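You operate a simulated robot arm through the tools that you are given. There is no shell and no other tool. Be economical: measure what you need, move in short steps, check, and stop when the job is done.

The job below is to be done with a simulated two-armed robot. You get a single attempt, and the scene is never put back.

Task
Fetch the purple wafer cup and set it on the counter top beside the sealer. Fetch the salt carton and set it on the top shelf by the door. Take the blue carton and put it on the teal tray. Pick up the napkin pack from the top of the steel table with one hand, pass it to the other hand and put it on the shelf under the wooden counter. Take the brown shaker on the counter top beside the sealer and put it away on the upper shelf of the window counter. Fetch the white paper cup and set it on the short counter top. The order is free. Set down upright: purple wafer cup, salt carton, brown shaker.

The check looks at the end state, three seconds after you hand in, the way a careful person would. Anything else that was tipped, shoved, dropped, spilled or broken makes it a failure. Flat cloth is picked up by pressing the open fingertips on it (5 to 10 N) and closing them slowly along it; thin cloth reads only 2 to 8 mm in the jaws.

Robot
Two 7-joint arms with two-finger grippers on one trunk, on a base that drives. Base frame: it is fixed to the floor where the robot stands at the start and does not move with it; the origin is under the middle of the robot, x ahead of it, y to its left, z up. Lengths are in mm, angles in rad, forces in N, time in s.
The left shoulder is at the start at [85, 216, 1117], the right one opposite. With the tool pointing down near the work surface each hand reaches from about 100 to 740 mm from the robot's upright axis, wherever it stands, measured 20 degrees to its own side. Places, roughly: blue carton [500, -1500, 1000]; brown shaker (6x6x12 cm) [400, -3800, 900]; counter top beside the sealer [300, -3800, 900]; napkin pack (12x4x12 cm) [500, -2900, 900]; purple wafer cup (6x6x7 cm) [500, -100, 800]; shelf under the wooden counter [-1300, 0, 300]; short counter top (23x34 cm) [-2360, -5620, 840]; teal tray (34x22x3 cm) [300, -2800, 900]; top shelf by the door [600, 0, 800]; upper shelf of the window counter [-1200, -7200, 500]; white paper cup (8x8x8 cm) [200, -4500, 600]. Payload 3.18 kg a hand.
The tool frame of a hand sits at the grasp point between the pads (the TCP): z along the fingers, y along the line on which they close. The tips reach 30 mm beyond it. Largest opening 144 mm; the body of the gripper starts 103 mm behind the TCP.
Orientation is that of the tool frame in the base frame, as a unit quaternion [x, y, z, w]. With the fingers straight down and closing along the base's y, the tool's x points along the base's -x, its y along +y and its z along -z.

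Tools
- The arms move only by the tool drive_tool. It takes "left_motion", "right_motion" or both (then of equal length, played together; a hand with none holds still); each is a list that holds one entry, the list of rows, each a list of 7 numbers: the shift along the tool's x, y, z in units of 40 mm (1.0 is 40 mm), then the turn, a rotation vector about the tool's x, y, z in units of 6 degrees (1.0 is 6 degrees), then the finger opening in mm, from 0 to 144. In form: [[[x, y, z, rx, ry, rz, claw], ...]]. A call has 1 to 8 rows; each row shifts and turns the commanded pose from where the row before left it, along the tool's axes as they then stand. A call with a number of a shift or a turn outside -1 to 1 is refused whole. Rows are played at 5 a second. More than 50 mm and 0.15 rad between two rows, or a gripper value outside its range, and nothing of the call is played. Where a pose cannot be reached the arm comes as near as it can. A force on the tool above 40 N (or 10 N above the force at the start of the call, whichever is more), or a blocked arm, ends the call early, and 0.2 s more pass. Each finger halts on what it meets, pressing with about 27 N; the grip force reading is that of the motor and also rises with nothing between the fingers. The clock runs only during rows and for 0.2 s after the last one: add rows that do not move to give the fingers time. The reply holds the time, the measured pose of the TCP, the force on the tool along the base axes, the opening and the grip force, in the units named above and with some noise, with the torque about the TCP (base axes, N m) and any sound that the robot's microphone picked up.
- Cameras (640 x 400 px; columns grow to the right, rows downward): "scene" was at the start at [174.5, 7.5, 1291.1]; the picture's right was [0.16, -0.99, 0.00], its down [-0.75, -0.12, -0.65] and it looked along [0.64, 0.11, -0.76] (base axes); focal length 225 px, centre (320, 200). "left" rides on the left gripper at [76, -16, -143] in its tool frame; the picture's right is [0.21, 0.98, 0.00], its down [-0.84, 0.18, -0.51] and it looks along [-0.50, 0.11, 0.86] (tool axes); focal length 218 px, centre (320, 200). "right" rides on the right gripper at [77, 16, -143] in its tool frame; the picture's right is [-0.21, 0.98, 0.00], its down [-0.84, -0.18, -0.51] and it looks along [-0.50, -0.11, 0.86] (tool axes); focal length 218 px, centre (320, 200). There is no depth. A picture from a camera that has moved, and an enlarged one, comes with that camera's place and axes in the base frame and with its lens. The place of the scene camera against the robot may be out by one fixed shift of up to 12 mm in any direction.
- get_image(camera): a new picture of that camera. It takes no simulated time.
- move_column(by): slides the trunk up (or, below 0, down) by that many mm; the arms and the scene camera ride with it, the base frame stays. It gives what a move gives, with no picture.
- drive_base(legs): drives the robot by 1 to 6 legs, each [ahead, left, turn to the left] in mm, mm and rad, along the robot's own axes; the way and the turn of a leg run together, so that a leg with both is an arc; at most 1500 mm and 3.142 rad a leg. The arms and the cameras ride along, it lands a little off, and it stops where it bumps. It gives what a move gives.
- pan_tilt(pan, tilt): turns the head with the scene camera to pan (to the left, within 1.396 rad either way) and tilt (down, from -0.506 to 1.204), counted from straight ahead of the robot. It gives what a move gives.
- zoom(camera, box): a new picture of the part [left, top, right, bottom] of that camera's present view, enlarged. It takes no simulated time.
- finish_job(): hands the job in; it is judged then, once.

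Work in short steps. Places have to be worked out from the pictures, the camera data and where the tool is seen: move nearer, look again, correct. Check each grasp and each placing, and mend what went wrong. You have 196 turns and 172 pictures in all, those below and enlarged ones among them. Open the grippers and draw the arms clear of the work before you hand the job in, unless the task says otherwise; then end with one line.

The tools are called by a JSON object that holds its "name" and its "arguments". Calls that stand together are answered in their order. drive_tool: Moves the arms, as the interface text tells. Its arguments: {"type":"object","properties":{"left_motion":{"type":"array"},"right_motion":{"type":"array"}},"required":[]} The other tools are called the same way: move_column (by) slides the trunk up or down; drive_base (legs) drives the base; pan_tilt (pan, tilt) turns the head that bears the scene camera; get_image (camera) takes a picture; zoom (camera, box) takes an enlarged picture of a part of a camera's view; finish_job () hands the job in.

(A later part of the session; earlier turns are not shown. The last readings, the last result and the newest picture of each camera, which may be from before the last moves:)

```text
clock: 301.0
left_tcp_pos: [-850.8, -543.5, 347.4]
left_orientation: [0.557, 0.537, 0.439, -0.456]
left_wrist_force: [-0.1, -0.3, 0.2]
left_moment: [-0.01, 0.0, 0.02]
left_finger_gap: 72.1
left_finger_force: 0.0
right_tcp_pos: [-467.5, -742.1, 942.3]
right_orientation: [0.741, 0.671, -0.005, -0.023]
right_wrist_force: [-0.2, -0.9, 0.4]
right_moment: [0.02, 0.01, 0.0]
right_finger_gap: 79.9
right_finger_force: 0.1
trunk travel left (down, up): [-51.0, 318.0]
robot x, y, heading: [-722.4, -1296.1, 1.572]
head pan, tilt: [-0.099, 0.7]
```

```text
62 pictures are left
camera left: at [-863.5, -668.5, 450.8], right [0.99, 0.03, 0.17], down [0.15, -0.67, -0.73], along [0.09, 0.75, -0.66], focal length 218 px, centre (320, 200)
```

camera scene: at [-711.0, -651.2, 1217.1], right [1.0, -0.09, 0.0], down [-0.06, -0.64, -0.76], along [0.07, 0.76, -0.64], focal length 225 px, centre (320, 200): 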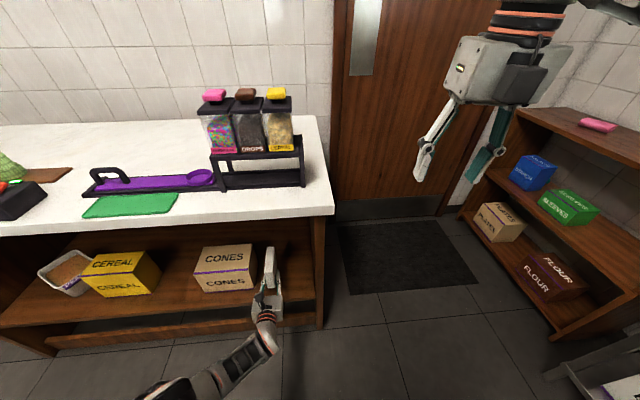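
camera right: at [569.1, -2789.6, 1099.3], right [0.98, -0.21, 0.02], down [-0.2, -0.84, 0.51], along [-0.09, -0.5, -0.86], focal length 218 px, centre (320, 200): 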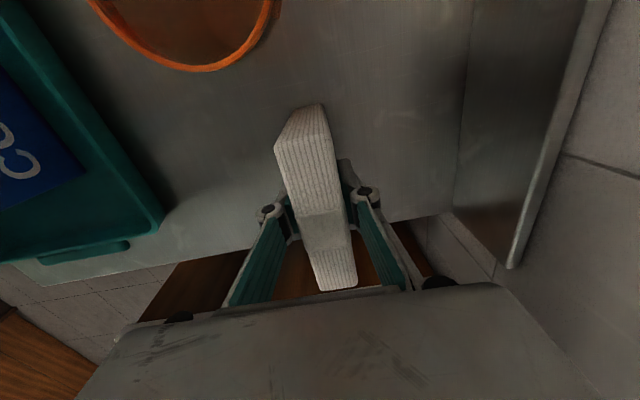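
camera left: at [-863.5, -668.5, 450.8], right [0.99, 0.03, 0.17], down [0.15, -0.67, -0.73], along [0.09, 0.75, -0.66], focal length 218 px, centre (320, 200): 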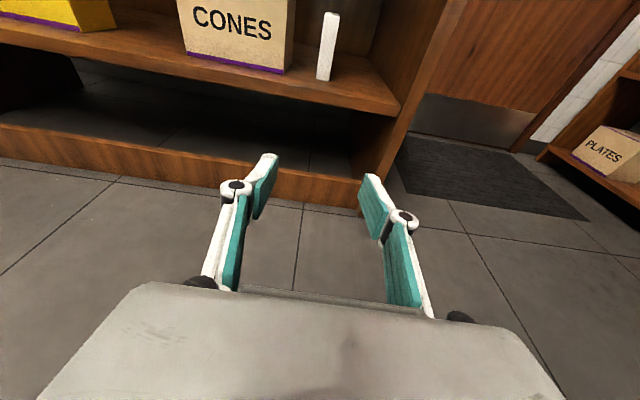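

The napkin pack stands on the shelf. Next, the shaker with the left hand. I raise the trunk and the left hand, turn to face +x and drive down the aisle.

{"name": "move_column", "arguments": {"by": 300}}

{"name": "drive_base", "arguments": {"legs": [[0, 0, -1.572], [0, -1400, 0], [0, -1350, 0]]}}

{"name": "drive_tool", "arguments": {"left_motion": [[[0.9, 0, -0.19, 0, 0, 0, 90], [0.9, 0, -0.19, 0, 0, 0, 90], [0.9, 0, -0.19, 0, 0, 0, 90], [0.9, 0, -0.19, 0, 0, 0, 90], [0.9, 0, -0.19, 0, 0, 0, 90], [0.9, 0, -0.19, 0, 0, 0, 90], [0.9, 0, -0.19, 0, 0, 0, 90], [0.9, 0, -0.19, 0, 0, 0, 90]]]}}

{"name": "pan_tilt", "arguments": {"pan": -0.1, "tilt": 0.55}}

{"name": "get_image", "arguments": {"camera": "scene"}}

```text
clock: 304.0
left_tcp_pos: [-850.3, -435.7, 930.1]
left_orientation: [-0.461, -0.444, -0.532, 0.554]
left_wrist_force: [-0.4, -0.4, 0.2]
left_moment: [-0.03, -0.01, 0.01]
left_finger_gap: 71.9
left_finger_force: 0.1
right_tcp_pos: [-466.6, -743.7, 1241.5]
right_orientation: [0.742, 0.67, -0.007, -0.023]
right_wrist_force: [0.5, 0.9, 0.8]
right_moment: [-0.01, -0.03, 0.0]
right_finger_gap: 80.3
right_finger_force: 0.0
trunk travel left (down, up): [-351.0, 18.0]
robot x, y, heading: [-720.3, -1296.0, 1.571]
head pan, tilt: [-0.099, 0.7]
```

```text
clock: 332.0
left_tcp_pos: [117.0, -3937.6, 930.0]
left_orientation: [0.64, -0.015, 0.768, -0.011]
left_wrist_force: [-1.0, -1.1, 0.0]
left_moment: [-0.02, 0.01, -0.02]
left_finger_gap: 71.8
left_finger_force: 0.0
right_tcp_pos: [-195.0, -4319.2, 1243.4]
right_orientation: [0.998, -0.056, 0.013, -0.02]
right_wrist_force: [-0.5, -0.4, -0.1]
right_moment: [0.05, 0.0, 0.0]
right_finger_gap: 80.1
right_finger_force: 0.0
trunk travel left (down, up): [-351.0, 18.0]
robot x, y, heading: [-746.3, -4061.3, -0.015]
head pan, tilt: [-0.099, 0.7]
```

```text
clock: 333.8
left_tcp_pos: [4.6, -3949.4, 1203.3]
left_orientation: [0.64, -0.016, 0.768, -0.011]
left_wrist_force: [0.0, 1.1, 0.0]
left_moment: [0.01, -0.01, 0.0]
left_finger_gap: 90.1
left_finger_force: 0.1
right_tcp_pos: [-194.3, -4319.4, 1241.8]
right_orientation: [0.998, -0.055, 0.012, -0.02]
right_wrist_force: [-0.3, -0.3, 0.1]
right_moment: [0.01, -0.03, -0.01]
right_finger_gap: 80.1
right_finger_force: 0.1
trunk travel left (down, up): [-351.0, 18.0]
robot x, y, heading: [-745.9, -4056.7, -0.01]
head pan, tilt: [-0.099, 0.7]
```

```text
clock: 334.5
left_tcp_pos: [6.4, -3948.7, 1202.7]
left_orientation: [0.64, -0.015, 0.768, -0.011]
left_wrist_force: [0.1, 0.0, 0.2]
left_moment: [-0.01, 0.02, -0.02]
left_finger_gap: 90.0
left_finger_force: 0.0
right_tcp_pos: [-194.4, -4319.8, 1241.8]
right_orientation: [0.998, -0.055, 0.013, -0.021]
right_wrist_force: [0.2, -0.8, 0.5]
right_moment: [-0.02, 0.01, 0.01]
right_finger_gap: 80.1
right_finger_force: 0.1
trunk travel left (down, up): [-351.0, 18.0]
robot x, y, heading: [-742.7, -4058.7, -0.012]
head pan, tilt: [-0.099, 0.55]
```

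```text
61 pictures are left
camera scene: at [-612.9, -4075.0, 1472.4], right [-0.11, -0.99, 0.0], down [-0.52, 0.06, -0.85], along [0.85, -0.09, -0.52], focal length 225 px, centre (320, 200)
```

scene: 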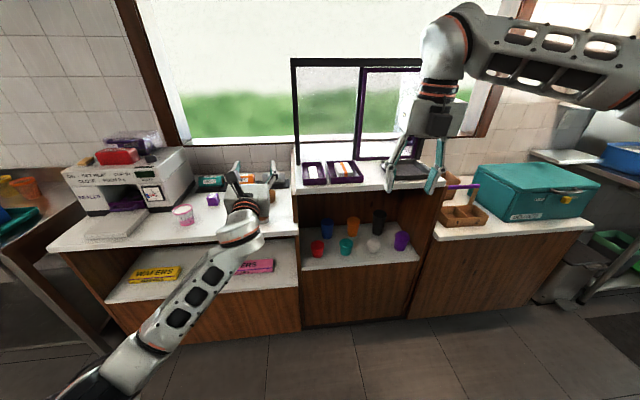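

Cups are visible on the lower shelf, with the white one in the front row at about [255, -4450]. First the shaker: I pitch the left hand down to 12° and lower it in front of the counter.

{"name": "drive_tool", "arguments": {"left_motion": [[[0, 0, 0, 0, -0.92, 0, 90], [0, 0, 0, 0, -0.92, 0, 90], [0, 0, 0, 0, -0.92, 0, 90], [0, 0, 0, 0, -0.92, 0, 90], [-0.95, 0, 0.2, 0, 0, 0, 90], [-0.95, 0, 0.2, 0, 0, 0, 90], [-0.95, 0, 0.2, 0, 0, 0, 90], [-0.95, 0, 0.2, 0, 0, 0, 90]]]}}

{"name": "get_image", "arguments": {"camera": "left"}}

```text
clock: 336.3
left_tcp_pos: [5.5, -3942.1, 1048.1]
left_orientation: [0.775, -0.013, 0.632, -0.014]
left_wrist_force: [0.3, 0.1, -1.3]
left_moment: [-0.01, 0.0, 0.03]
left_finger_gap: 90.0
left_finger_force: 0.1
right_tcp_pos: [-193.0, -4318.9, 1242.1]
right_orientation: [0.998, -0.056, 0.013, -0.02]
right_wrist_force: [-0.9, -0.3, -0.2]
right_moment: [0.0, 0.0, -0.01]
right_finger_gap: 80.3
right_finger_force: 0.1
trunk travel left (down, up): [-351.0, 18.0]
robot x, y, heading: [-742.7, -4058.3, -0.011]
head pan, tilt: [-0.099, 0.55]
```

```text
60 pictures are left
camera left: at [-119.8, -3928.7, 1151.5], right [0.04, -0.98, 0.17], down [-0.67, -0.15, -0.73], along [0.74, -0.08, -0.66], focal length 218 px, centre (320, 200)
```

left: 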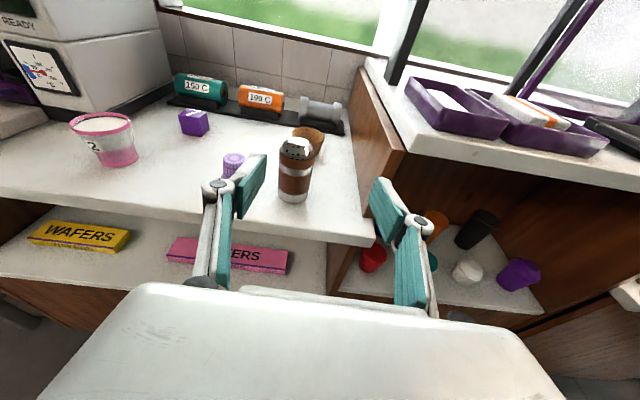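

The shaker's base is at about [180, -3914]. I align in y and lower to z 945, then check before going in.

{"name": "drive_tool", "arguments": {"left_motion": [[[-0.8, -0.35, 0.17, 0, 0, 0, 90], [-0.8, -0.35, 0.17, 0, 0, 0, 90], [-0.92, 0, 0.19, 0, 0, 0, 90], [0, 0, 0, 0, 0, 0, 90]]]}}

{"name": "drive_base", "arguments": {"legs": [[70, 0, 0.011]]}}

{"name": "get_image", "arguments": {"camera": "left"}}

```text
clock: 337.3
left_tcp_pos: [4.9, -3911.2, 945.8]
left_orientation: [0.775, -0.012, 0.631, -0.014]
left_wrist_force: [0.1, -0.5, 0.0]
left_moment: [-0.03, 0.03, 0.0]
left_finger_gap: 90.0
left_finger_force: 0.0
right_tcp_pos: [-194.2, -4319.2, 1242.6]
right_orientation: [0.998, -0.055, 0.014, -0.019]
right_wrist_force: [-0.2, -0.5, -0.5]
right_moment: [-0.02, -0.01, 0.02]
right_finger_gap: 80.0
right_finger_force: 0.0
trunk travel left (down, up): [-351.0, 18.0]
robot x, y, heading: [-747.2, -4061.2, -0.009]
head pan, tilt: [-0.099, 0.55]
```

```text
clock: 338.3
left_tcp_pos: [74.6, -3904.3, 945.3]
left_orientation: [0.776, -0.008, 0.631, -0.018]
left_wrist_force: [1.2, 0.4, -0.4]
left_moment: [-0.01, 0.01, 0.0]
left_finger_gap: 89.7
left_finger_force: 0.0
right_tcp_pos: [-120.5, -4314.3, 1242.0]
right_orientation: [0.998, -0.05, 0.012, -0.02]
right_wrist_force: [0.4, 0.4, 0.3]
right_moment: [0.03, 0.07, -0.01]
right_finger_gap: 80.5
right_finger_force: 0.0
trunk travel left (down, up): [-351.0, 18.0]
robot x, y, heading: [-676.5, -4060.6, -0.002]
head pan, tilt: [-0.099, 0.55]
```

```text
59 pictures are left
camera left: at [-50.6, -3891.1, 1048.8], right [0.05, -0.98, 0.17], down [-0.67, -0.16, -0.73], along [0.74, -0.07, -0.67], focal length 218 px, centre (320, 200)
```

left: 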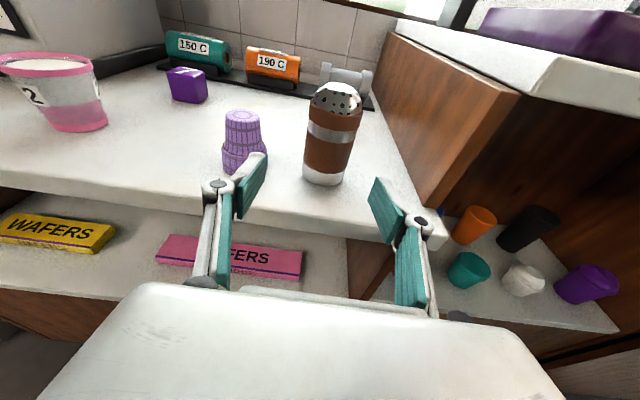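

The shaker is at y -3909 and the purple cup's edge at y -3845. I narrow the jaws to 76 mm, shift 8 mm right and go forward.

{"name": "drive_tool", "arguments": {"left_motion": [[[0, 0.2, 0, 0, 0, 0, 76], [0, 0, 0, 0, 0, 0, 76]]]}}

{"name": "drive_base", "arguments": {"legs": [[60, 0, 0]]}}

{"name": "get_image", "arguments": {"camera": "left"}}

```text
clock: 338.9
left_tcp_pos: [73.3, -3909.3, 945.7]
left_orientation: [0.775, -0.008, 0.631, -0.018]
left_wrist_force: [-0.4, 1.0, 0.3]
left_moment: [0.03, 0.01, -0.01]
left_finger_gap: 76.3
left_finger_force: 0.1
right_tcp_pos: [-121.9, -4313.6, 1242.8]
right_orientation: [0.998, -0.05, 0.012, -0.02]
right_wrist_force: [0.5, 0.8, -0.1]
right_moment: [0.0, -0.02, 0.01]
right_finger_gap: 80.0
right_finger_force: 0.0
trunk travel left (down, up): [-351.0, 18.0]
robot x, y, heading: [-678.5, -4060.1, 0.002]
head pan, tilt: [-0.099, 0.55]
```

```text
clock: 339.9
left_tcp_pos: [133.6, -3910.3, 943.5]
left_orientation: [0.776, -0.009, 0.63, -0.017]
left_wrist_force: [-0.2, -0.1, 0.2]
left_moment: [-0.02, -0.06, -0.02]
left_finger_gap: 76.2
left_finger_force: 0.0
right_tcp_pos: [-61.0, -4313.4, 1241.9]
right_orientation: [0.998, -0.05, 0.012, -0.021]
right_wrist_force: [1.3, -0.7, 0.5]
right_moment: [0.01, 0.07, 0.02]
right_finger_gap: 80.2
right_finger_force: 0.1
trunk travel left (down, up): [-351.0, 18.0]
robot x, y, heading: [-613.0, -4064.5, -0.001]
head pan, tilt: [-0.099, 0.55]
```

```text
58 pictures are left
camera left: at [9.4, -3899.0, 1047.8], right [0.05, -0.98, 0.17], down [-0.67, -0.16, -0.73], along [0.74, -0.07, -0.67], focal length 218 px, centre (320, 200)
```

left: 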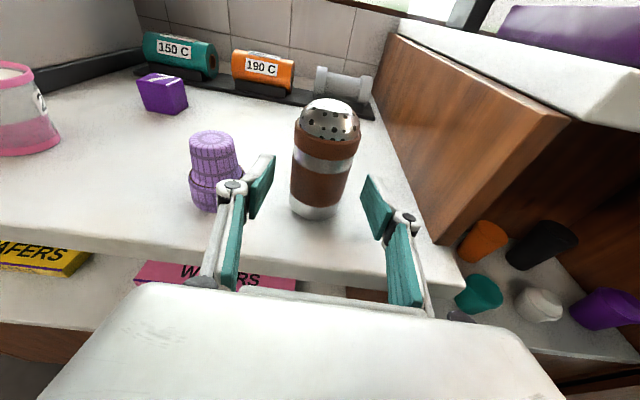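

The left knuckle would pass close to the purple cup, so I raise the hand 20 mm (above the cup's top) and shift 3 mm right before advancing.

{"name": "drive_tool", "arguments": {"left_motion": [[[0.49, 0.08, -0.1, 0, 0, 0, 76], [0, 0, 0, 0, 0, 0, 76]]]}}

{"name": "drive_base", "arguments": {"legs": [[40, 0, 0]]}}

{"name": "get_image", "arguments": {"camera": "left"}}

```text
clock: 340.5
left_tcp_pos: [132.7, -3915.2, 965.5]
left_orientation: [0.776, -0.009, 0.631, -0.017]
left_wrist_force: [0.5, 0.7, -0.1]
left_moment: [0.0, 0.05, 0.0]
left_finger_gap: 76.0
left_finger_force: 0.1
right_tcp_pos: [-62.8, -4314.0, 1241.4]
right_orientation: [0.998, -0.051, 0.013, -0.02]
right_wrist_force: [-0.3, -0.2, -0.8]
right_moment: [-0.04, -0.01, -0.02]
right_finger_gap: 79.9
right_finger_force: 0.1
trunk travel left (down, up): [-351.0, 18.0]
robot x, y, heading: [-612.5, -4056.3, -0.003]
head pan, tilt: [-0.099, 0.55]
```

```text
clock: 341.4
left_tcp_pos: [174.2, -3915.4, 963.9]
left_orientation: [0.776, -0.008, 0.631, -0.018]
left_wrist_force: [0.1, -0.4, 0.0]
left_moment: [-0.02, -0.05, 0.03]
left_finger_gap: 76.2
left_finger_force: 0.0
right_tcp_pos: [-21.3, -4313.7, 1241.3]
right_orientation: [0.998, -0.051, 0.011, -0.02]
right_wrist_force: [0.2, -0.8, -0.9]
right_moment: [-0.02, 0.1, -0.01]
right_finger_gap: 80.0
right_finger_force: 0.0
trunk travel left (down, up): [-351.0, 18.0]
robot x, y, heading: [-576.5, -4059.7, 0.003]
head pan, tilt: [-0.099, 0.55]
```

```text
57 pictures are left
camera left: at [49.4, -3903.0, 1067.5], right [0.05, -0.98, 0.17], down [-0.67, -0.16, -0.73], along [0.74, -0.07, -0.67], focal length 218 px, centre (320, 200)
```

left: 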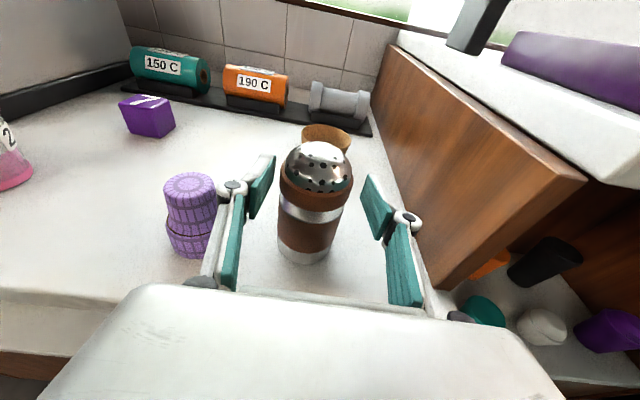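

The shaker is between the pads and the cup is untouched. I close.

{"name": "drive_tool", "arguments": {"left_motion": [[[0, 0, 0, 0, 0, 0, 66], [0, 0, 0, 0, 0, 0, 56], [0, 0, 0, 0, 0, 0, 46], [0, 0, 0, 0, 0, 0, 40], [0, 0, 0, 0, 0, 0, 40]]]}}

{"name": "drive_tool", "arguments": {"left_motion": [[[0.7, 0, -0.15, 0, 0, 0, 40], [0.9, 0, -0.19, 0, 0, 0, 40], [0.9, 0, -0.19, 0, 0, 0, 40], [0, 0, 0, 0, 0, 0, 40]]]}}

{"name": "get_image", "arguments": {"camera": "left"}}

```text
clock: 342.6
left_tcp_pos: [172.2, -3914.1, 965.1]
left_orientation: [0.776, -0.008, 0.631, -0.018]
left_wrist_force: [-0.6, -0.6, 0.1]
left_moment: [-0.11, 0.05, -0.02]
left_finger_gap: 53.9
left_finger_force: 26.5
right_tcp_pos: [-22.1, -4313.4, 1242.1]
right_orientation: [0.998, -0.05, 0.013, -0.019]
right_wrist_force: [-0.9, 0.4, 0.2]
right_moment: [0.0, -0.03, 0.01]
right_finger_gap: 80.1
right_finger_force: 0.0
trunk travel left (down, up): [-351.0, 18.0]
robot x, y, heading: [-577.5, -4061.6, 0.002]
head pan, tilt: [-0.099, 0.55]
```

```text
clock: 343.6
left_tcp_pos: [171.4, -3919.5, 1067.5]
left_orientation: [0.776, -0.008, 0.63, -0.018]
left_wrist_force: [-0.8, 0.6, -0.9]
left_moment: [-0.01, 0.02, -0.01]
left_finger_gap: 54.3
left_finger_force: 27.0
right_tcp_pos: [-21.4, -4313.2, 1241.9]
right_orientation: [0.998, -0.049, 0.012, -0.021]
right_wrist_force: [-0.7, 0.3, -0.5]
right_moment: [0.0, 0.01, 0.01]
right_finger_gap: 79.9
right_finger_force: 0.1
trunk travel left (down, up): [-351.0, 18.0]
robot x, y, heading: [-575.2, -4058.1, -0.002]
head pan, tilt: [-0.099, 0.55]
```

```text
56 pictures are left
camera left: at [47.3, -3907.0, 1171.1], right [0.05, -0.98, 0.17], down [-0.67, -0.16, -0.73], along [0.74, -0.07, -0.67], focal length 218 px, centre (320, 200)
```

left: 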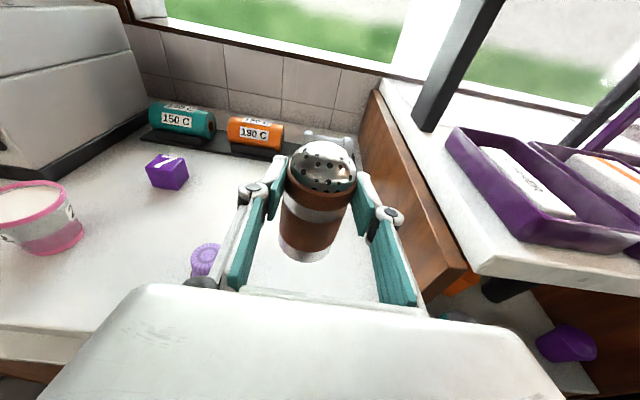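

The shaker is held upright. I back off, turn to face -y and look down the room towards the window counter.

{"name": "drive_base", "arguments": {"legs": [[-420, 0, 0], [0, 0, -1.57]]}}

{"name": "pan_tilt", "arguments": {"pan": -0.2, "tilt": 0.3}}

{"name": "get_image", "arguments": {"camera": "scene"}}

```text
clock: 350.0
left_tcp_pos: [-862.3, -4809.6, 1068.2]
left_orientation: [-0.539, 0.558, -0.456, -0.437]
left_wrist_force: [-0.2, 0.2, -1.4]
left_moment: [0.07, -0.01, 0.0]
left_finger_gap: 54.0
left_finger_force: 26.3
right_tcp_pos: [-1254.7, -4608.8, 1241.6]
right_orientation: [-0.666, 0.746, -0.023, 0.005]
right_wrist_force: [-0.6, 0.3, 0.3]
right_moment: [-0.01, 0.03, -0.05]
right_finger_gap: 80.1
right_finger_force: 0.1
trunk travel left (down, up): [-351.0, 18.0]
robot x, y, heading: [-993.0, -4058.0, -1.578]
head pan, tilt: [-0.099, 0.55]
```

```text
clock: 350.7
left_tcp_pos: [-863.0, -4808.9, 1066.5]
left_orientation: [-0.539, 0.558, -0.455, -0.436]
left_wrist_force: [-0.1, 0.1, -1.0]
left_moment: [0.02, 0.0, 0.0]
left_finger_gap: 53.9
left_finger_force: 27.0
right_tcp_pos: [-1254.6, -4609.1, 1241.4]
right_orientation: [-0.666, 0.746, -0.024, 0.005]
right_wrist_force: [-0.5, -0.4, -0.3]
right_moment: [0.04, -0.03, 0.01]
right_finger_gap: 80.1
right_finger_force: 0.1
trunk travel left (down, up): [-351.0, 18.0]
robot x, y, heading: [-994.0, -4058.6, -1.581]
head pan, tilt: [-0.201, 0.3]
```

```text
55 pictures are left
camera scene: at [-1011.7, -4195.3, 1495.4], right [-0.98, 0.21, 0.0], down [0.06, 0.29, -0.95], along [-0.2, -0.93, -0.3], focal length 225 px, centre (320, 200)
```

scene: 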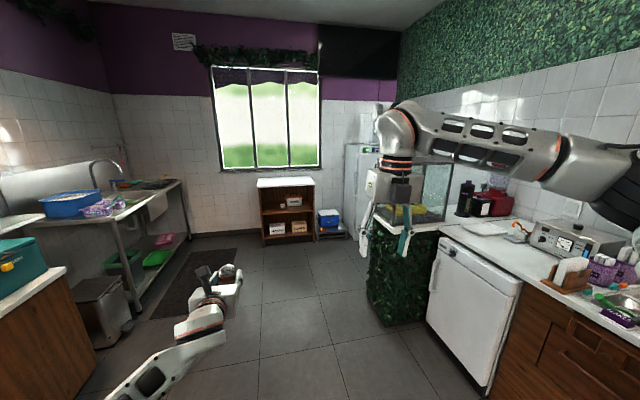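

The path is clear. The window counter is the small cabinet at x -1500 to -815, front y ≈ -7050. I drive up to it and lower the trunk.

{"name": "drive_base", "arguments": {"legs": [[1000, 0, 0], [950, 0, 0]]}}

{"name": "move_column", "arguments": {"by": -200}}

{"name": "pan_tilt", "arguments": {"pan": 0, "tilt": 0.6}}

{"name": "get_image", "arguments": {"camera": "scene"}}

{"name": "get_image", "arguments": {"camera": "left"}}

```text
clock: 360.5
left_tcp_pos: [-882.5, -6761.3, 1067.7]
left_orientation: [-0.541, 0.557, -0.457, -0.435]
left_wrist_force: [0.0, 0.1, -0.7]
left_moment: [0.03, -0.01, 0.02]
left_finger_gap: 54.0
left_finger_force: 27.1
right_tcp_pos: [-1275.0, -6563.2, 1240.2]
right_orientation: [-0.667, 0.744, -0.023, 0.006]
right_wrist_force: [-0.5, 0.4, 0.3]
right_moment: [0.01, 0.02, 0.01]
right_finger_gap: 80.1
right_finger_force: 0.1
trunk travel left (down, up): [-351.0, 18.0]
robot x, y, heading: [-1016.6, -6014.7, -1.577]
head pan, tilt: [-0.201, 0.3]
```

```text
clock: 362.7
left_tcp_pos: [-881.9, -6760.5, 868.7]
left_orientation: [-0.539, 0.557, -0.456, -0.437]
left_wrist_force: [-0.6, -0.1, -1.5]
left_moment: [0.05, 0.0, 0.02]
left_finger_gap: 53.6
left_finger_force: 26.7
right_tcp_pos: [-1276.3, -6561.0, 1043.4]
right_orientation: [-0.668, 0.744, -0.024, 0.005]
right_wrist_force: [-0.5, 0.6, 0.7]
right_moment: [-0.02, 0.01, 0.02]
right_finger_gap: 80.2
right_finger_force: 0.0
trunk travel left (down, up): [-151.0, 218.0]
robot x, y, heading: [-1015.6, -6012.0, -1.576]
head pan, tilt: [-0.201, 0.3]
```

```text
clock: 363.5
left_tcp_pos: [-882.1, -6760.2, 866.7]
left_orientation: [-0.54, 0.557, -0.456, -0.435]
left_wrist_force: [0.4, -0.1, -1.5]
left_moment: [0.03, -0.02, 0.0]
left_finger_gap: 54.0
left_finger_force: 26.6
right_tcp_pos: [-1274.6, -6563.5, 1040.5]
right_orientation: [-0.667, 0.745, -0.023, 0.005]
right_wrist_force: [0.4, 0.4, 0.0]
right_moment: [0.01, 0.01, -0.03]
right_finger_gap: 80.0
right_finger_force: 0.1
trunk travel left (down, up): [-151.0, 218.0]
robot x, y, heading: [-1017.4, -6012.0, -1.583]
head pan, tilt: [0.0, 0.6]
```

```text
54 pictures are left
camera scene: at [-1016.8, -6247.1, 1259.4], right [-1.0, 0.01, 0.0], down [0.01, 0.56, -0.83], along [-0.01, -0.83, -0.56], focal length 225 px, centre (320, 200)
```

scene: 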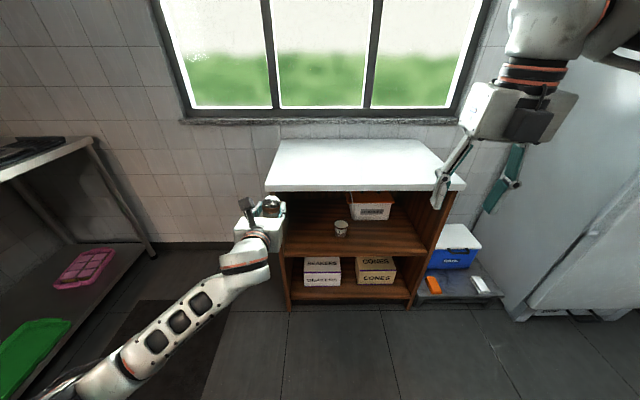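

```text
53 pictures are left
camera left: at [-870.9, -6636.2, 970.9], right [-0.98, -0.04, 0.17], down [-0.15, 0.67, -0.73], along [-0.08, -0.74, -0.67], focal length 218 px, centre (320, 200)
```

left: 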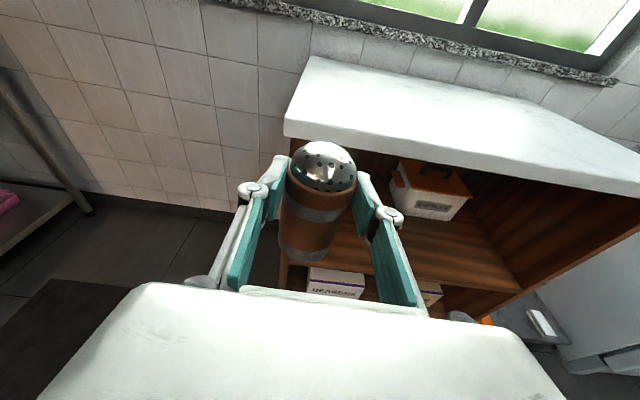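

The upper shelf's left part (x -880 to -1090) is free. I line up at x = -985 and lower the shaker to entry height.

{"name": "drive_base", "arguments": {"legs": [[0, -100, 0.006]]}}

{"name": "move_column", "arguments": {"by": -70}}

{"name": "drive_tool", "arguments": {"left_motion": [[[-0.9, 0, 0.19, 0, 0, 0, 40], [-0.9, 0, 0.19, 0, 0, 0, 40], [-0.9, 0, 0.19, 0, 0, 0, 40], [-0.9, 0, 0.19, 0, 0, 0, 40], [-0.85, 0, 0.18, 0, 0, 0, 40], [0, 0, 0, 0, 0, 0, 40]]]}}

{"name": "get_image", "arguments": {"camera": "left"}}

```text
clock: 365.0
left_tcp_pos: [-978.2, -6760.7, 866.8]
left_orientation: [-0.541, 0.556, -0.457, -0.435]
left_wrist_force: [-0.4, -0.1, -2.1]
left_moment: [0.04, 0.02, 0.02]
left_finger_gap: 53.9
left_finger_force: 27.2
right_tcp_pos: [-1373.0, -6563.0, 1041.5]
right_orientation: [-0.669, 0.743, -0.023, 0.005]
right_wrist_force: [0.1, 0.2, 0.4]
right_moment: [-0.04, -0.03, -0.03]
right_finger_gap: 80.1
right_finger_force: 0.1
trunk travel left (down, up): [-151.0, 218.0]
robot x, y, heading: [-1116.4, -6009.6, -1.577]
head pan, tilt: [0.0, 0.6]
```

```text
clock: 366.1
left_tcp_pos: [-977.1, -6759.9, 799.3]
left_orientation: [-0.54, 0.555, -0.458, -0.436]
left_wrist_force: [-0.4, -0.6, -1.2]
left_moment: [0.08, -0.04, 0.0]
left_finger_gap: 53.5
left_finger_force: 27.1
right_tcp_pos: [-1370.7, -6562.0, 974.2]
right_orientation: [-0.669, 0.743, -0.024, 0.005]
right_wrist_force: [0.2, -0.6, 0.1]
right_moment: [-0.02, 0.03, -0.05]
right_finger_gap: 80.4
right_finger_force: 0.1
trunk travel left (down, up): [-81.0, 288.0]
robot x, y, heading: [-1114.6, -6008.8, -1.573]
head pan, tilt: [0.0, 0.6]
```

```text
clock: 367.5
left_tcp_pos: [-970.8, -6759.4, 614.3]
left_orientation: [-0.541, 0.555, -0.458, -0.435]
left_wrist_force: [0.2, 0.3, -2.2]
left_moment: [-0.01, -0.04, 0.01]
left_finger_gap: 53.6
left_finger_force: 27.8
right_tcp_pos: [-1372.0, -6562.3, 973.4]
right_orientation: [-0.669, 0.743, -0.023, 0.005]
right_wrist_force: [-0.5, 0.1, -0.2]
right_moment: [-0.01, -0.04, 0.01]
right_finger_gap: 80.0
right_finger_force: 0.1
trunk travel left (down, up): [-81.0, 288.0]
robot x, y, heading: [-1117.7, -6009.5, -1.574]
head pan, tilt: [0.0, 0.6]
```

```text
52 pictures are left
camera left: at [-959.6, -6634.9, 719.1], right [-0.98, -0.05, 0.17], down [-0.16, 0.67, -0.73], along [-0.08, -0.74, -0.66], focal length 218 px, centre (320, 200)
```

left: 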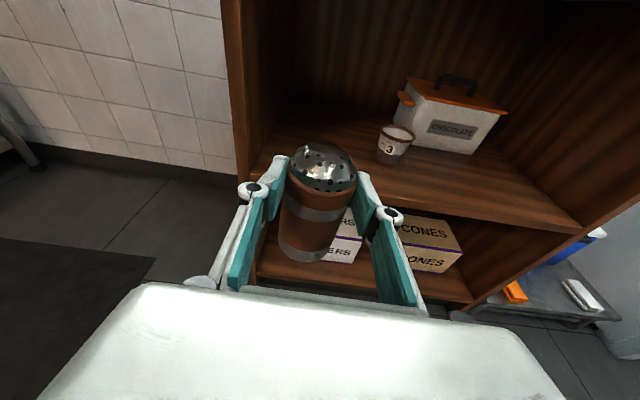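

The shelf top is at about z 487 and the shaker's base at 528, with a clear path. I drive 260 mm forward into the shelf.

{"name": "drive_base", "arguments": {"legs": [[260, 0, 0]]}}

{"name": "get_image", "arguments": {"camera": "left"}}

```text
clock: 369.4
left_tcp_pos: [-972.4, -7019.8, 615.4]
left_orientation: [-0.541, 0.556, -0.457, -0.435]
left_wrist_force: [0.1, 0.4, -1.3]
left_moment: [0.02, 0.0, 0.0]
left_finger_gap: 53.9
left_finger_force: 27.1
right_tcp_pos: [-1374.4, -6823.9, 971.2]
right_orientation: [-0.669, 0.743, -0.023, 0.007]
right_wrist_force: [-0.6, 0.0, -0.5]
right_moment: [0.02, 0.03, -0.01]
right_finger_gap: 80.1
right_finger_force: 0.1
trunk travel left (down, up): [-81.0, 288.0]
robot x, y, heading: [-1115.3, -6269.6, -1.579]
head pan, tilt: [0.0, 0.6]
```

```text
51 pictures are left
camera left: at [-961.5, -6895.3, 719.0], right [-0.98, -0.05, 0.17], down [-0.16, 0.67, -0.73], along [-0.08, -0.74, -0.67], focal length 218 px, centre (320, 200)
```

left: 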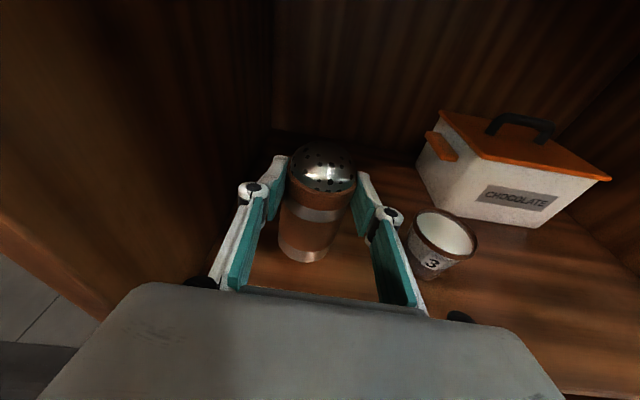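

The cup with the "3" is about 50 mm from the right jaw. I lower the shaker gently in small steps.

{"name": "drive_tool", "arguments": {"left_motion": [[[-0.3, 0, 0.06, 0, 0, 0, 40], [-0.3, 0, 0.06, 0, 0, 0, 40], [-0.12, 0, 0.025, 0, 0, 0, 40], [-0.1, 0, 0.02, 0, 0, 0, 40], [-0.1, 0, 0.02, 0, 0, 0, 40], [0, 0, 0, 0, 0, 0, 40]]]}}

```text
clock: 370.8
left_tcp_pos: [-972.7, -7019.4, 578.3]
left_orientation: [-0.541, 0.556, -0.456, -0.435]
left_wrist_force: [-0.6, -0.2, -1.8]
left_moment: [0.0, 0.0, 0.01]
left_finger_gap: 53.6
left_finger_force: 27.1
right_tcp_pos: [-1373.5, -6822.9, 970.9]
right_orientation: [-0.67, 0.742, -0.023, 0.004]
right_wrist_force: [-0.9, 0.1, -0.6]
right_moment: [-0.01, 0.01, 0.0]
right_finger_gap: 80.0
right_finger_force: 0.1
trunk travel left (down, up): [-81.0, 288.0]
robot x, y, heading: [-1115.6, -6270.4, -1.576]
head pan, tilt: [0.0, 0.6]
```

{"name": "drive_tool", "arguments": {"left_motion": [[[-0.1, 0, 0.02, 0, 0, 0, 40], [-0.1, 0, 0.02, 0, 0, 0, 40], [-0.1, 0, 0.02, 0, 0, 0, 40], [0, 0, 0, 0, 0, 0, 40]]]}}

{"name": "get_image", "arguments": {"camera": "left"}}

```text
clock: 371.8
left_tcp_pos: [-971.0, -7018.7, 564.5]
left_orientation: [-0.542, 0.556, -0.457, -0.434]
left_wrist_force: [0.3, 0.8, -0.8]
left_moment: [0.01, 0.03, 0.01]
left_finger_gap: 53.4
left_finger_force: 27.1
right_tcp_pos: [-1372.6, -6823.1, 972.0]
right_orientation: [-0.669, 0.743, -0.023, 0.005]
right_wrist_force: [-0.1, 0.3, -1.5]
right_moment: [-0.01, -0.01, -0.03]
right_finger_gap: 80.5
right_finger_force: 0.0
trunk travel left (down, up): [-81.0, 288.0]
robot x, y, heading: [-1115.5, -6270.6, -1.571]
head pan, tilt: [0.0, 0.6]
```

```text
50 pictures are left
camera left: at [-959.6, -6894.4, 669.7], right [-0.98, -0.05, 0.17], down [-0.16, 0.67, -0.73], along [-0.08, -0.74, -0.67], focal length 218 px, centre (320, 200)
```

left: 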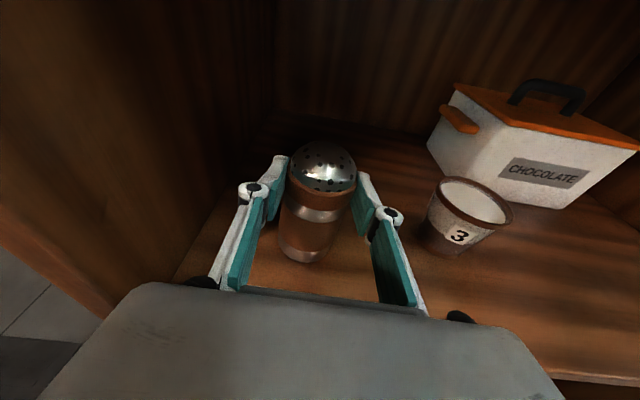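

No contact yet (base at about 478), so I continue.

{"name": "drive_tool", "arguments": {"left_motion": [[[-0.1, 0, 0.02, 0, 0, 0, 40], [-0.1, 0, 0.02, 0, 0, 0, 40], [-0.1, 0, 0.02, 0, 0, 0, 40], [-0.1, 0, 0.02, 0, 0, 0, 40], [0, 0, 0, 0, 0, 0, 40]]]}}

```text
clock: 373.0
left_tcp_pos: [-969.3, -7019.6, 553.9]
left_orientation: [-0.54, 0.554, -0.459, -0.437]
left_wrist_force: [1.2, -3.0, 23.3]
left_moment: [-0.68, 0.49, 0.0]
left_finger_gap: 53.8
left_finger_force: 27.5
right_tcp_pos: [-1373.6, -6821.8, 973.6]
right_orientation: [-0.669, 0.743, -0.024, 0.005]
right_wrist_force: [0.8, 0.2, 0.8]
right_moment: [-0.04, 0.01, 0.0]
right_finger_gap: 80.1
right_finger_force: 0.0
trunk travel left (down, up): [-81.0, 288.0]
robot x, y, heading: [-1116.6, -6269.0, -1.575]
head pan, tilt: [0.0, 0.6]
```

It has landed (23 N). I ease off 2 mm, open slowly to 78 mm, then look.

{"name": "drive_tool", "arguments": {"left_motion": [[[0.05, 0, -0.01, 0, 0, 0, 52], [0, 0, 0, 0, 0, 0, 57], [0, 0, 0, 0, 0, 0, 64], [0, 0, 0, 0, 0, 0, 72], [0, 0, 0, 0, 0, 0, 78], [0, 0, 0, 0, 0, 0, 78]]]}}

{"name": "drive_base", "arguments": {"legs": [[-300, 0, 0]]}}

{"name": "get_image", "arguments": {"camera": "left"}}

```text
clock: 374.4
left_tcp_pos: [-970.2, -7020.0, 550.1]
left_orientation: [-0.541, 0.556, -0.457, -0.435]
left_wrist_force: [0.1, -0.3, -0.5]
left_moment: [-0.01, -0.01, 0.01]
left_finger_gap: 78.2
left_finger_force: 0.1
right_tcp_pos: [-1373.6, -6823.5, 971.0]
right_orientation: [-0.669, 0.743, -0.023, 0.006]
right_wrist_force: [-0.6, 0.1, -0.4]
right_moment: [-0.01, 0.03, 0.02]
right_finger_gap: 80.3
right_finger_force: 0.1
trunk travel left (down, up): [-81.0, 288.0]
robot x, y, heading: [-1118.8, -6274.6, -1.572]
head pan, tilt: [0.0, 0.6]
```

```text
clock: 376.4
left_tcp_pos: [-970.8, -6718.5, 551.8]
left_orientation: [-0.54, 0.557, -0.457, -0.436]
left_wrist_force: [-0.9, -0.4, 0.7]
left_moment: [0.03, 0.01, 0.0]
left_finger_gap: 78.1
left_finger_force: 0.1
right_tcp_pos: [-1373.2, -6521.9, 971.9]
right_orientation: [-0.668, 0.744, -0.023, 0.005]
right_wrist_force: [0.0, -0.5, 0.4]
right_moment: [-0.03, 0.0, -0.03]
right_finger_gap: 80.0
right_finger_force: 0.0
trunk travel left (down, up): [-81.0, 288.0]
robot x, y, heading: [-1114.2, -5971.4, -1.573]
head pan, tilt: [0.0, 0.6]
```

```text
49 pictures are left
camera left: at [-958.8, -6594.6, 655.5], right [-0.98, -0.04, 0.17], down [-0.15, 0.67, -0.73], along [-0.08, -0.74, -0.66], focal length 218 px, centre (320, 200)
```

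left: 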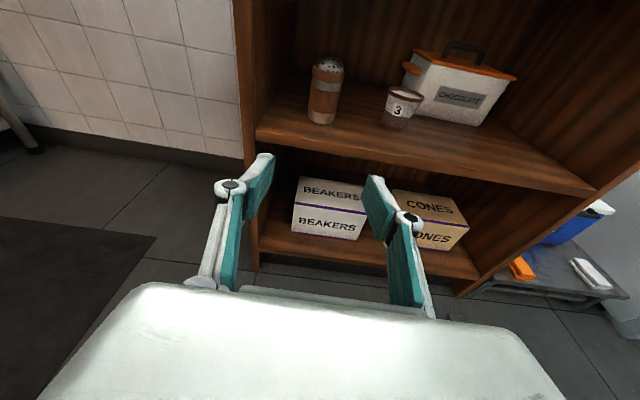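

The shaker stands upright on the upper shelf. Now the white paper cup: I back up, turn to face +x and line up with it.

{"name": "drive_base", "arguments": {"legs": [[-950, 0, 0], [0, 0, 1.573], [200, 430, 0]]}}

{"name": "move_column", "arguments": {"by": 130}}

{"name": "pan_tilt", "arguments": {"pan": 0.1, "tilt": 0.65}}

{"name": "get_image", "arguments": {"camera": "scene"}}

{"name": "get_image", "arguments": {"camera": "left"}}

```text
clock: 389.2
left_tcp_pos: [-152.6, -4439.0, 551.9]
left_orientation: [0.776, -0.012, 0.63, -0.014]
left_wrist_force: [0.4, 0.3, 0.2]
left_moment: [0.0, -0.02, 0.01]
left_finger_gap: 78.0
left_finger_force: 0.0
right_tcp_pos: [-352.7, -4842.1, 972.1]
right_orientation: [0.998, -0.055, 0.012, -0.02]
right_wrist_force: [0.0, 0.2, 0.4]
right_moment: [0.01, -0.01, -0.03]
right_finger_gap: 80.1
right_finger_force: 0.1
trunk travel left (down, up): [-81.0, 288.0]
robot x, y, heading: [-902.3, -4583.2, -0.008]
head pan, tilt: [0.0, 0.6]
```

```text
clock: 390.7
left_tcp_pos: [-154.2, -4440.1, 678.8]
left_orientation: [0.777, -0.012, 0.63, -0.014]
left_wrist_force: [-0.7, 0.2, -0.4]
left_moment: [0.0, -0.04, 0.01]
left_finger_gap: 77.9
left_finger_force: 0.0
right_tcp_pos: [-351.4, -4842.0, 1100.3]
right_orientation: [0.998, -0.055, 0.011, -0.021]
right_wrist_force: [-0.1, -0.3, -0.1]
right_moment: [0.01, 0.0, -0.01]
right_finger_gap: 79.9
right_finger_force: 0.1
trunk travel left (down, up): [-211.0, 158.0]
robot x, y, heading: [-903.1, -4581.8, -0.012]
head pan, tilt: [0.0, 0.6]
```

```text
clock: 391.4
left_tcp_pos: [-154.4, -4439.7, 680.9]
left_orientation: [0.775, -0.012, 0.631, -0.015]
left_wrist_force: [0.0, 0.7, -0.5]
left_moment: [0.0, -0.01, 0.02]
left_finger_gap: 78.0
left_finger_force: 0.0
right_tcp_pos: [-352.9, -4840.9, 1100.9]
right_orientation: [0.998, -0.054, 0.013, -0.02]
right_wrist_force: [0.9, -0.3, 1.1]
right_moment: [-0.01, 0.01, 0.0]
right_finger_gap: 80.1
right_finger_force: 0.0
trunk travel left (down, up): [-211.0, 158.0]
robot x, y, heading: [-901.6, -4582.4, -0.007]
head pan, tilt: [0.099, 0.649]
```

```text
48 pictures are left
camera scene: at [-727.6, -4581.3, 1320.6], right [0.09, -1.0, 0.0], down [-0.6, -0.05, -0.8], along [0.79, 0.07, -0.6], focal length 225 px, centre (320, 200)
```

scene: 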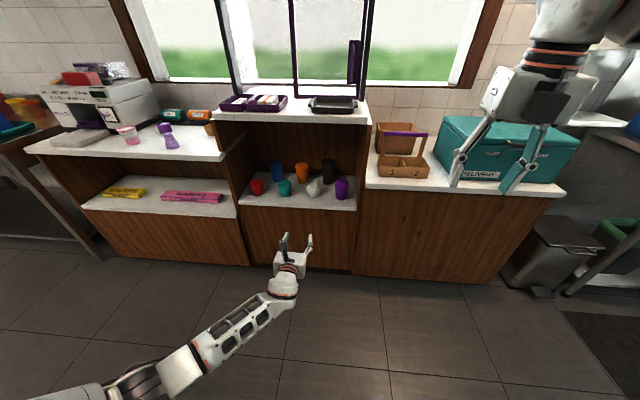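

```text
47 pictures are left
camera left: at [-278.6, -4426.6, 785.4], right [0.04, -0.98, 0.17], down [-0.67, -0.15, -0.73], along [0.74, -0.08, -0.67], focal length 218 px, centre (320, 200)
```

left: 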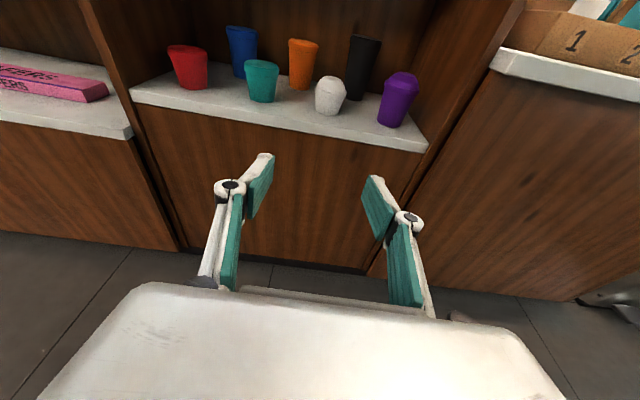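

The white cup is at about [290, -4455] on a shelf at z ≈ 580, with roomy gaps on both sides. I align, open to 110 mm, drive closer and re-measure.

{"name": "drive_tool", "arguments": {"left_motion": [[[-0.6, 0.2, 0.13, 0, 0, 0, 110], [-0.6, 0.2, 0.13, 0, 0, 0, 110], [0, 0, 0, 0, 0, 0, 110]]]}}

{"name": "drive_base", "arguments": {"legs": [[270, 0, 0]]}}

{"name": "get_image", "arguments": {"camera": "left"}}

{"name": "zoom", "arguments": {"camera": "scene", "box": [60, 60, 380, 260]}}

```text
clock: 392.2
left_tcp_pos: [-153.9, -4454.5, 632.2]
left_orientation: [0.775, -0.012, 0.632, -0.013]
left_wrist_force: [0.1, 0.0, -0.5]
left_moment: [0.01, 0.01, 0.02]
left_finger_gap: 110.0
left_finger_force: 0.0
right_tcp_pos: [-352.3, -4841.4, 1101.4]
right_orientation: [0.998, -0.055, 0.013, -0.021]
right_wrist_force: [-1.5, 0.4, -0.1]
right_moment: [0.01, -0.02, -0.02]
right_finger_gap: 80.2
right_finger_force: 0.0
trunk travel left (down, up): [-211.0, 158.0]
robot x, y, heading: [-903.9, -4582.2, -0.009]
head pan, tilt: [0.099, 0.649]
```

```text
clock: 394.1
left_tcp_pos: [117.3, -4458.0, 630.7]
left_orientation: [0.776, -0.012, 0.631, -0.014]
left_wrist_force: [0.1, 0.3, -0.4]
left_moment: [-0.05, 0.01, -0.01]
left_finger_gap: 110.0
left_finger_force: 0.1
right_tcp_pos: [-83.6, -4845.8, 1101.9]
right_orientation: [0.998, -0.056, 0.012, -0.021]
right_wrist_force: [0.1, 0.2, -0.4]
right_moment: [-0.01, 0.02, -0.01]
right_finger_gap: 80.3
right_finger_force: 0.0
trunk travel left (down, up): [-211.0, 158.0]
robot x, y, heading: [-633.9, -4589.4, -0.013]
head pan, tilt: [0.099, 0.649]
```

```text
46 pictures are left
camera left: at [-9.3, -4444.5, 735.1], right [0.04, -0.98, 0.17], down [-0.67, -0.15, -0.73], along [0.74, -0.08, -0.67], focal length 218 px, centre (320, 200)
```

left: 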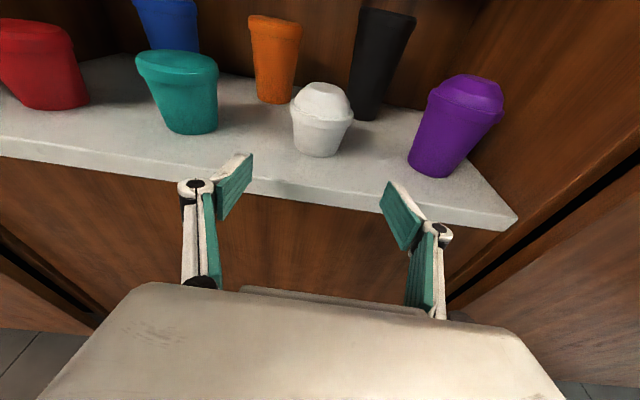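

```text
2.00 times, centred on (220, 160) of scene
camera zoom: at [-458.0, -4584.2, 1320.5], right [0.09, -1.0, 0.0], down [-0.6, -0.05, -0.8], along [0.79, 0.07, -0.61], focal length 450 px, centre (520, 280)
```

zoom: 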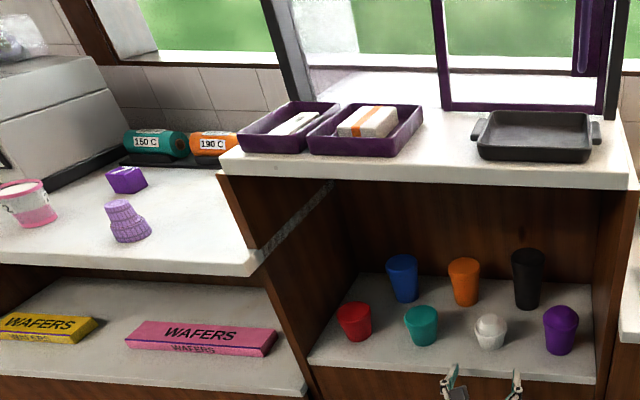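

The white cup's base is at about [217–270, -4455] on a shelf at z 602. I raise the hand 12 mm and drive in around the cup.

{"name": "drive_tool", "arguments": {"left_motion": [[[0.3, -0.05, -0.06, 0, 0, 0, 110], [0, 0, 0, 0, 0, 0, 110]]]}}

{"name": "drive_base", "arguments": {"legs": [[95, 0, 0]]}}

{"name": "get_image", "arguments": {"camera": "left"}}

```text
clock: 394.7
left_tcp_pos: [116.7, -4456.6, 643.6]
left_orientation: [0.776, -0.012, 0.63, -0.014]
left_wrist_force: [0.3, 0.1, -0.1]
left_moment: [-0.01, 0.01, 0.01]
left_finger_gap: 110.0
left_finger_force: 0.0
right_tcp_pos: [-84.1, -4845.3, 1101.7]
right_orientation: [0.998, -0.056, 0.012, -0.021]
right_wrist_force: [0.8, -0.6, -0.1]
right_moment: [0.01, -0.02, 0.0]
right_finger_gap: 80.0
right_finger_force: 0.0
trunk travel left (down, up): [-211.0, 158.0]
robot x, y, heading: [-637.0, -4587.0, -0.011]
head pan, tilt: [0.099, 0.649]
```

```text
clock: 395.8
left_tcp_pos: [209.2, -4457.3, 642.7]
left_orientation: [0.776, -0.012, 0.63, -0.014]
left_wrist_force: [0.6, 0.4, 0.2]
left_moment: [0.0, -0.03, 0.02]
left_finger_gap: 109.8
left_finger_force: 0.2
right_tcp_pos: [11.4, -4845.7, 1101.3]
right_orientation: [0.998, -0.055, 0.012, -0.02]
right_wrist_force: [0.1, -0.3, -0.4]
right_moment: [-0.01, 0.04, 0.03]
right_finger_gap: 80.2
right_finger_force: 0.1
trunk travel left (down, up): [-211.0, 158.0]
robot x, y, heading: [-541.9, -4588.1, -0.01]
head pan, tilt: [0.099, 0.649]
```

```text
44 pictures are left
camera left: at [85.0, -4444.1, 747.1], right [0.04, -0.98, 0.17], down [-0.67, -0.15, -0.73], along [0.74, -0.08, -0.67], focal length 218 px, centre (320, 200)
```

left: 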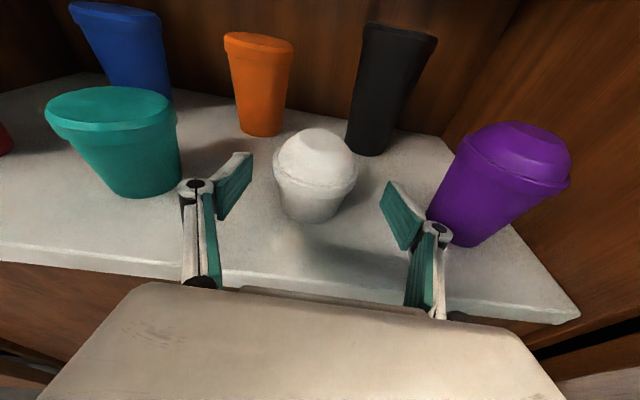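

The cup is centred; neighbours keep about 27 mm clearance. I go 38 mm further and close gently.

{"name": "drive_base", "arguments": {"legs": [[38, 0, 0]]}}

{"name": "drive_tool", "arguments": {"left_motion": [[[0, -0.08, 0, 0, 0, 0, 98], [0, 0, 0, 0, 0, 0, 88], [0, 0, 0, 0, 0, 0, 80], [0, 0, 0, 0, 0, 0, 74], [0, 0, 0, 0, 0, 0, 68], [0, 0, 0, 0, 0, 0, 64], [0, 0, 0, 0, 0, 0, 64]]]}}

{"name": "get_image", "arguments": {"camera": "left"}}

```text
clock: 396.7
left_tcp_pos: [248.2, -4457.0, 642.2]
left_orientation: [0.776, -0.012, 0.63, -0.015]
left_wrist_force: [-0.2, -0.1, -0.5]
left_moment: [-0.01, -0.03, 0.01]
left_finger_gap: 109.9
left_finger_force: 0.1
right_tcp_pos: [48.5, -4847.1, 1100.4]
right_orientation: [0.998, -0.056, 0.011, -0.021]
right_wrist_force: [0.5, -0.8, 0.0]
right_moment: [0.01, 0.06, 0.03]
right_finger_gap: 80.2
right_finger_force: 0.0
trunk travel left (down, up): [-211.0, 158.0]
robot x, y, heading: [-500.5, -4590.6, -0.011]
head pan, tilt: [0.099, 0.649]
```

```text
clock: 398.3
left_tcp_pos: [246.0, -4454.3, 643.0]
left_orientation: [0.776, -0.013, 0.631, -0.014]
left_wrist_force: [-0.5, 0.7, 1.2]
left_moment: [-0.03, -0.03, -0.01]
left_finger_gap: 69.8
left_finger_force: 27.2
right_tcp_pos: [47.5, -4845.8, 1102.2]
right_orientation: [0.998, -0.056, 0.011, -0.021]
right_wrist_force: [-0.1, 0.9, 0.3]
right_moment: [-0.01, 0.02, -0.01]
right_finger_gap: 80.0
right_finger_force: 0.1
trunk travel left (down, up): [-211.0, 158.0]
robot x, y, heading: [-504.0, -4590.6, -0.009]
head pan, tilt: [0.099, 0.649]
```

```text
43 pictures are left
camera left: at [121.9, -4441.2, 747.8], right [0.04, -0.98, 0.17], down [-0.67, -0.15, -0.73], along [0.74, -0.08, -0.67], focal length 218 px, centre (320, 200)
```

left: 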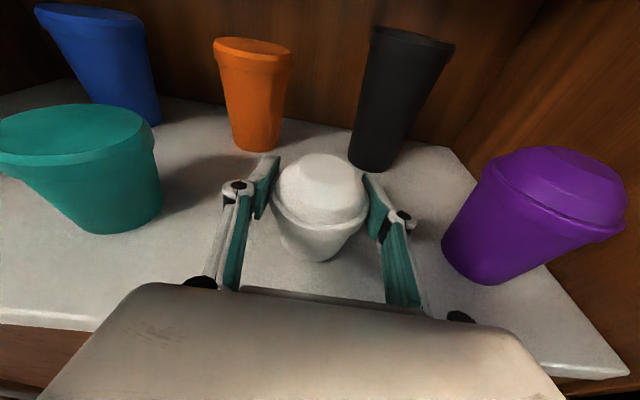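

Gripped at 70 mm. I lift 35 mm and back out of the shelf.

{"name": "drive_tool", "arguments": {"left_motion": [[[0.45, 0, -0.1, 0, 0, 0, 62], [0.45, 0, -0.1, 0, 0, 0, 62], [0, 0, 0, 0, 0, 0, 62]]]}}

{"name": "drive_base", "arguments": {"legs": [[-330, 0, 0]]}}

{"name": "get_image", "arguments": {"camera": "left"}}

```text
clock: 399.1
left_tcp_pos: [246.4, -4456.1, 680.7]
left_orientation: [0.776, -0.013, 0.63, -0.014]
left_wrist_force: [0.4, 0.5, -1.5]
left_moment: [0.02, -0.01, 0.01]
left_finger_gap: 69.7
left_finger_force: 27.6
right_tcp_pos: [48.3, -4845.7, 1100.8]
right_orientation: [0.998, -0.056, 0.012, -0.021]
right_wrist_force: [-0.3, -0.6, 0.4]
right_moment: [0.01, 0.0, 0.01]
right_finger_gap: 80.3
right_finger_force: 0.0
trunk travel left (down, up): [-211.0, 158.0]
robot x, y, heading: [-498.1, -4583.4, -0.012]
head pan, tilt: [0.099, 0.649]
```

```text
clock: 401.3
left_tcp_pos: [-83.4, -4454.4, 682.2]
left_orientation: [0.776, -0.013, 0.631, -0.014]
left_wrist_force: [-0.1, -0.6, -1.2]
left_moment: [0.0, 0.03, 0.0]
left_finger_gap: 69.5
left_finger_force: 27.4
right_tcp_pos: [-283.1, -4844.3, 1101.1]
right_orientation: [0.998, -0.055, 0.012, -0.02]
right_wrist_force: [0.2, 0.6, 0.1]
right_moment: [0.0, -0.04, 0.01]
right_finger_gap: 80.0
right_finger_force: 0.0
trunk travel left (down, up): [-211.0, 158.0]
robot x, y, heading: [-831.6, -4583.5, -0.013]
head pan, tilt: [0.099, 0.649]
```

```text
42 pictures are left
camera left: at [-208.9, -4440.3, 785.4], right [0.04, -0.99, 0.17], down [-0.67, -0.15, -0.73], along [0.74, -0.08, -0.67], focal length 218 px, centre (320, 200)
```

left: 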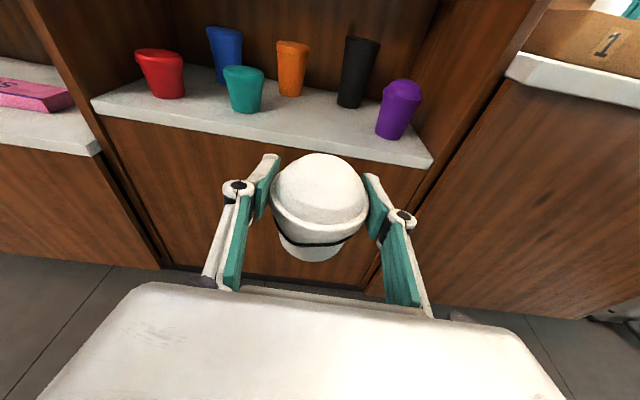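

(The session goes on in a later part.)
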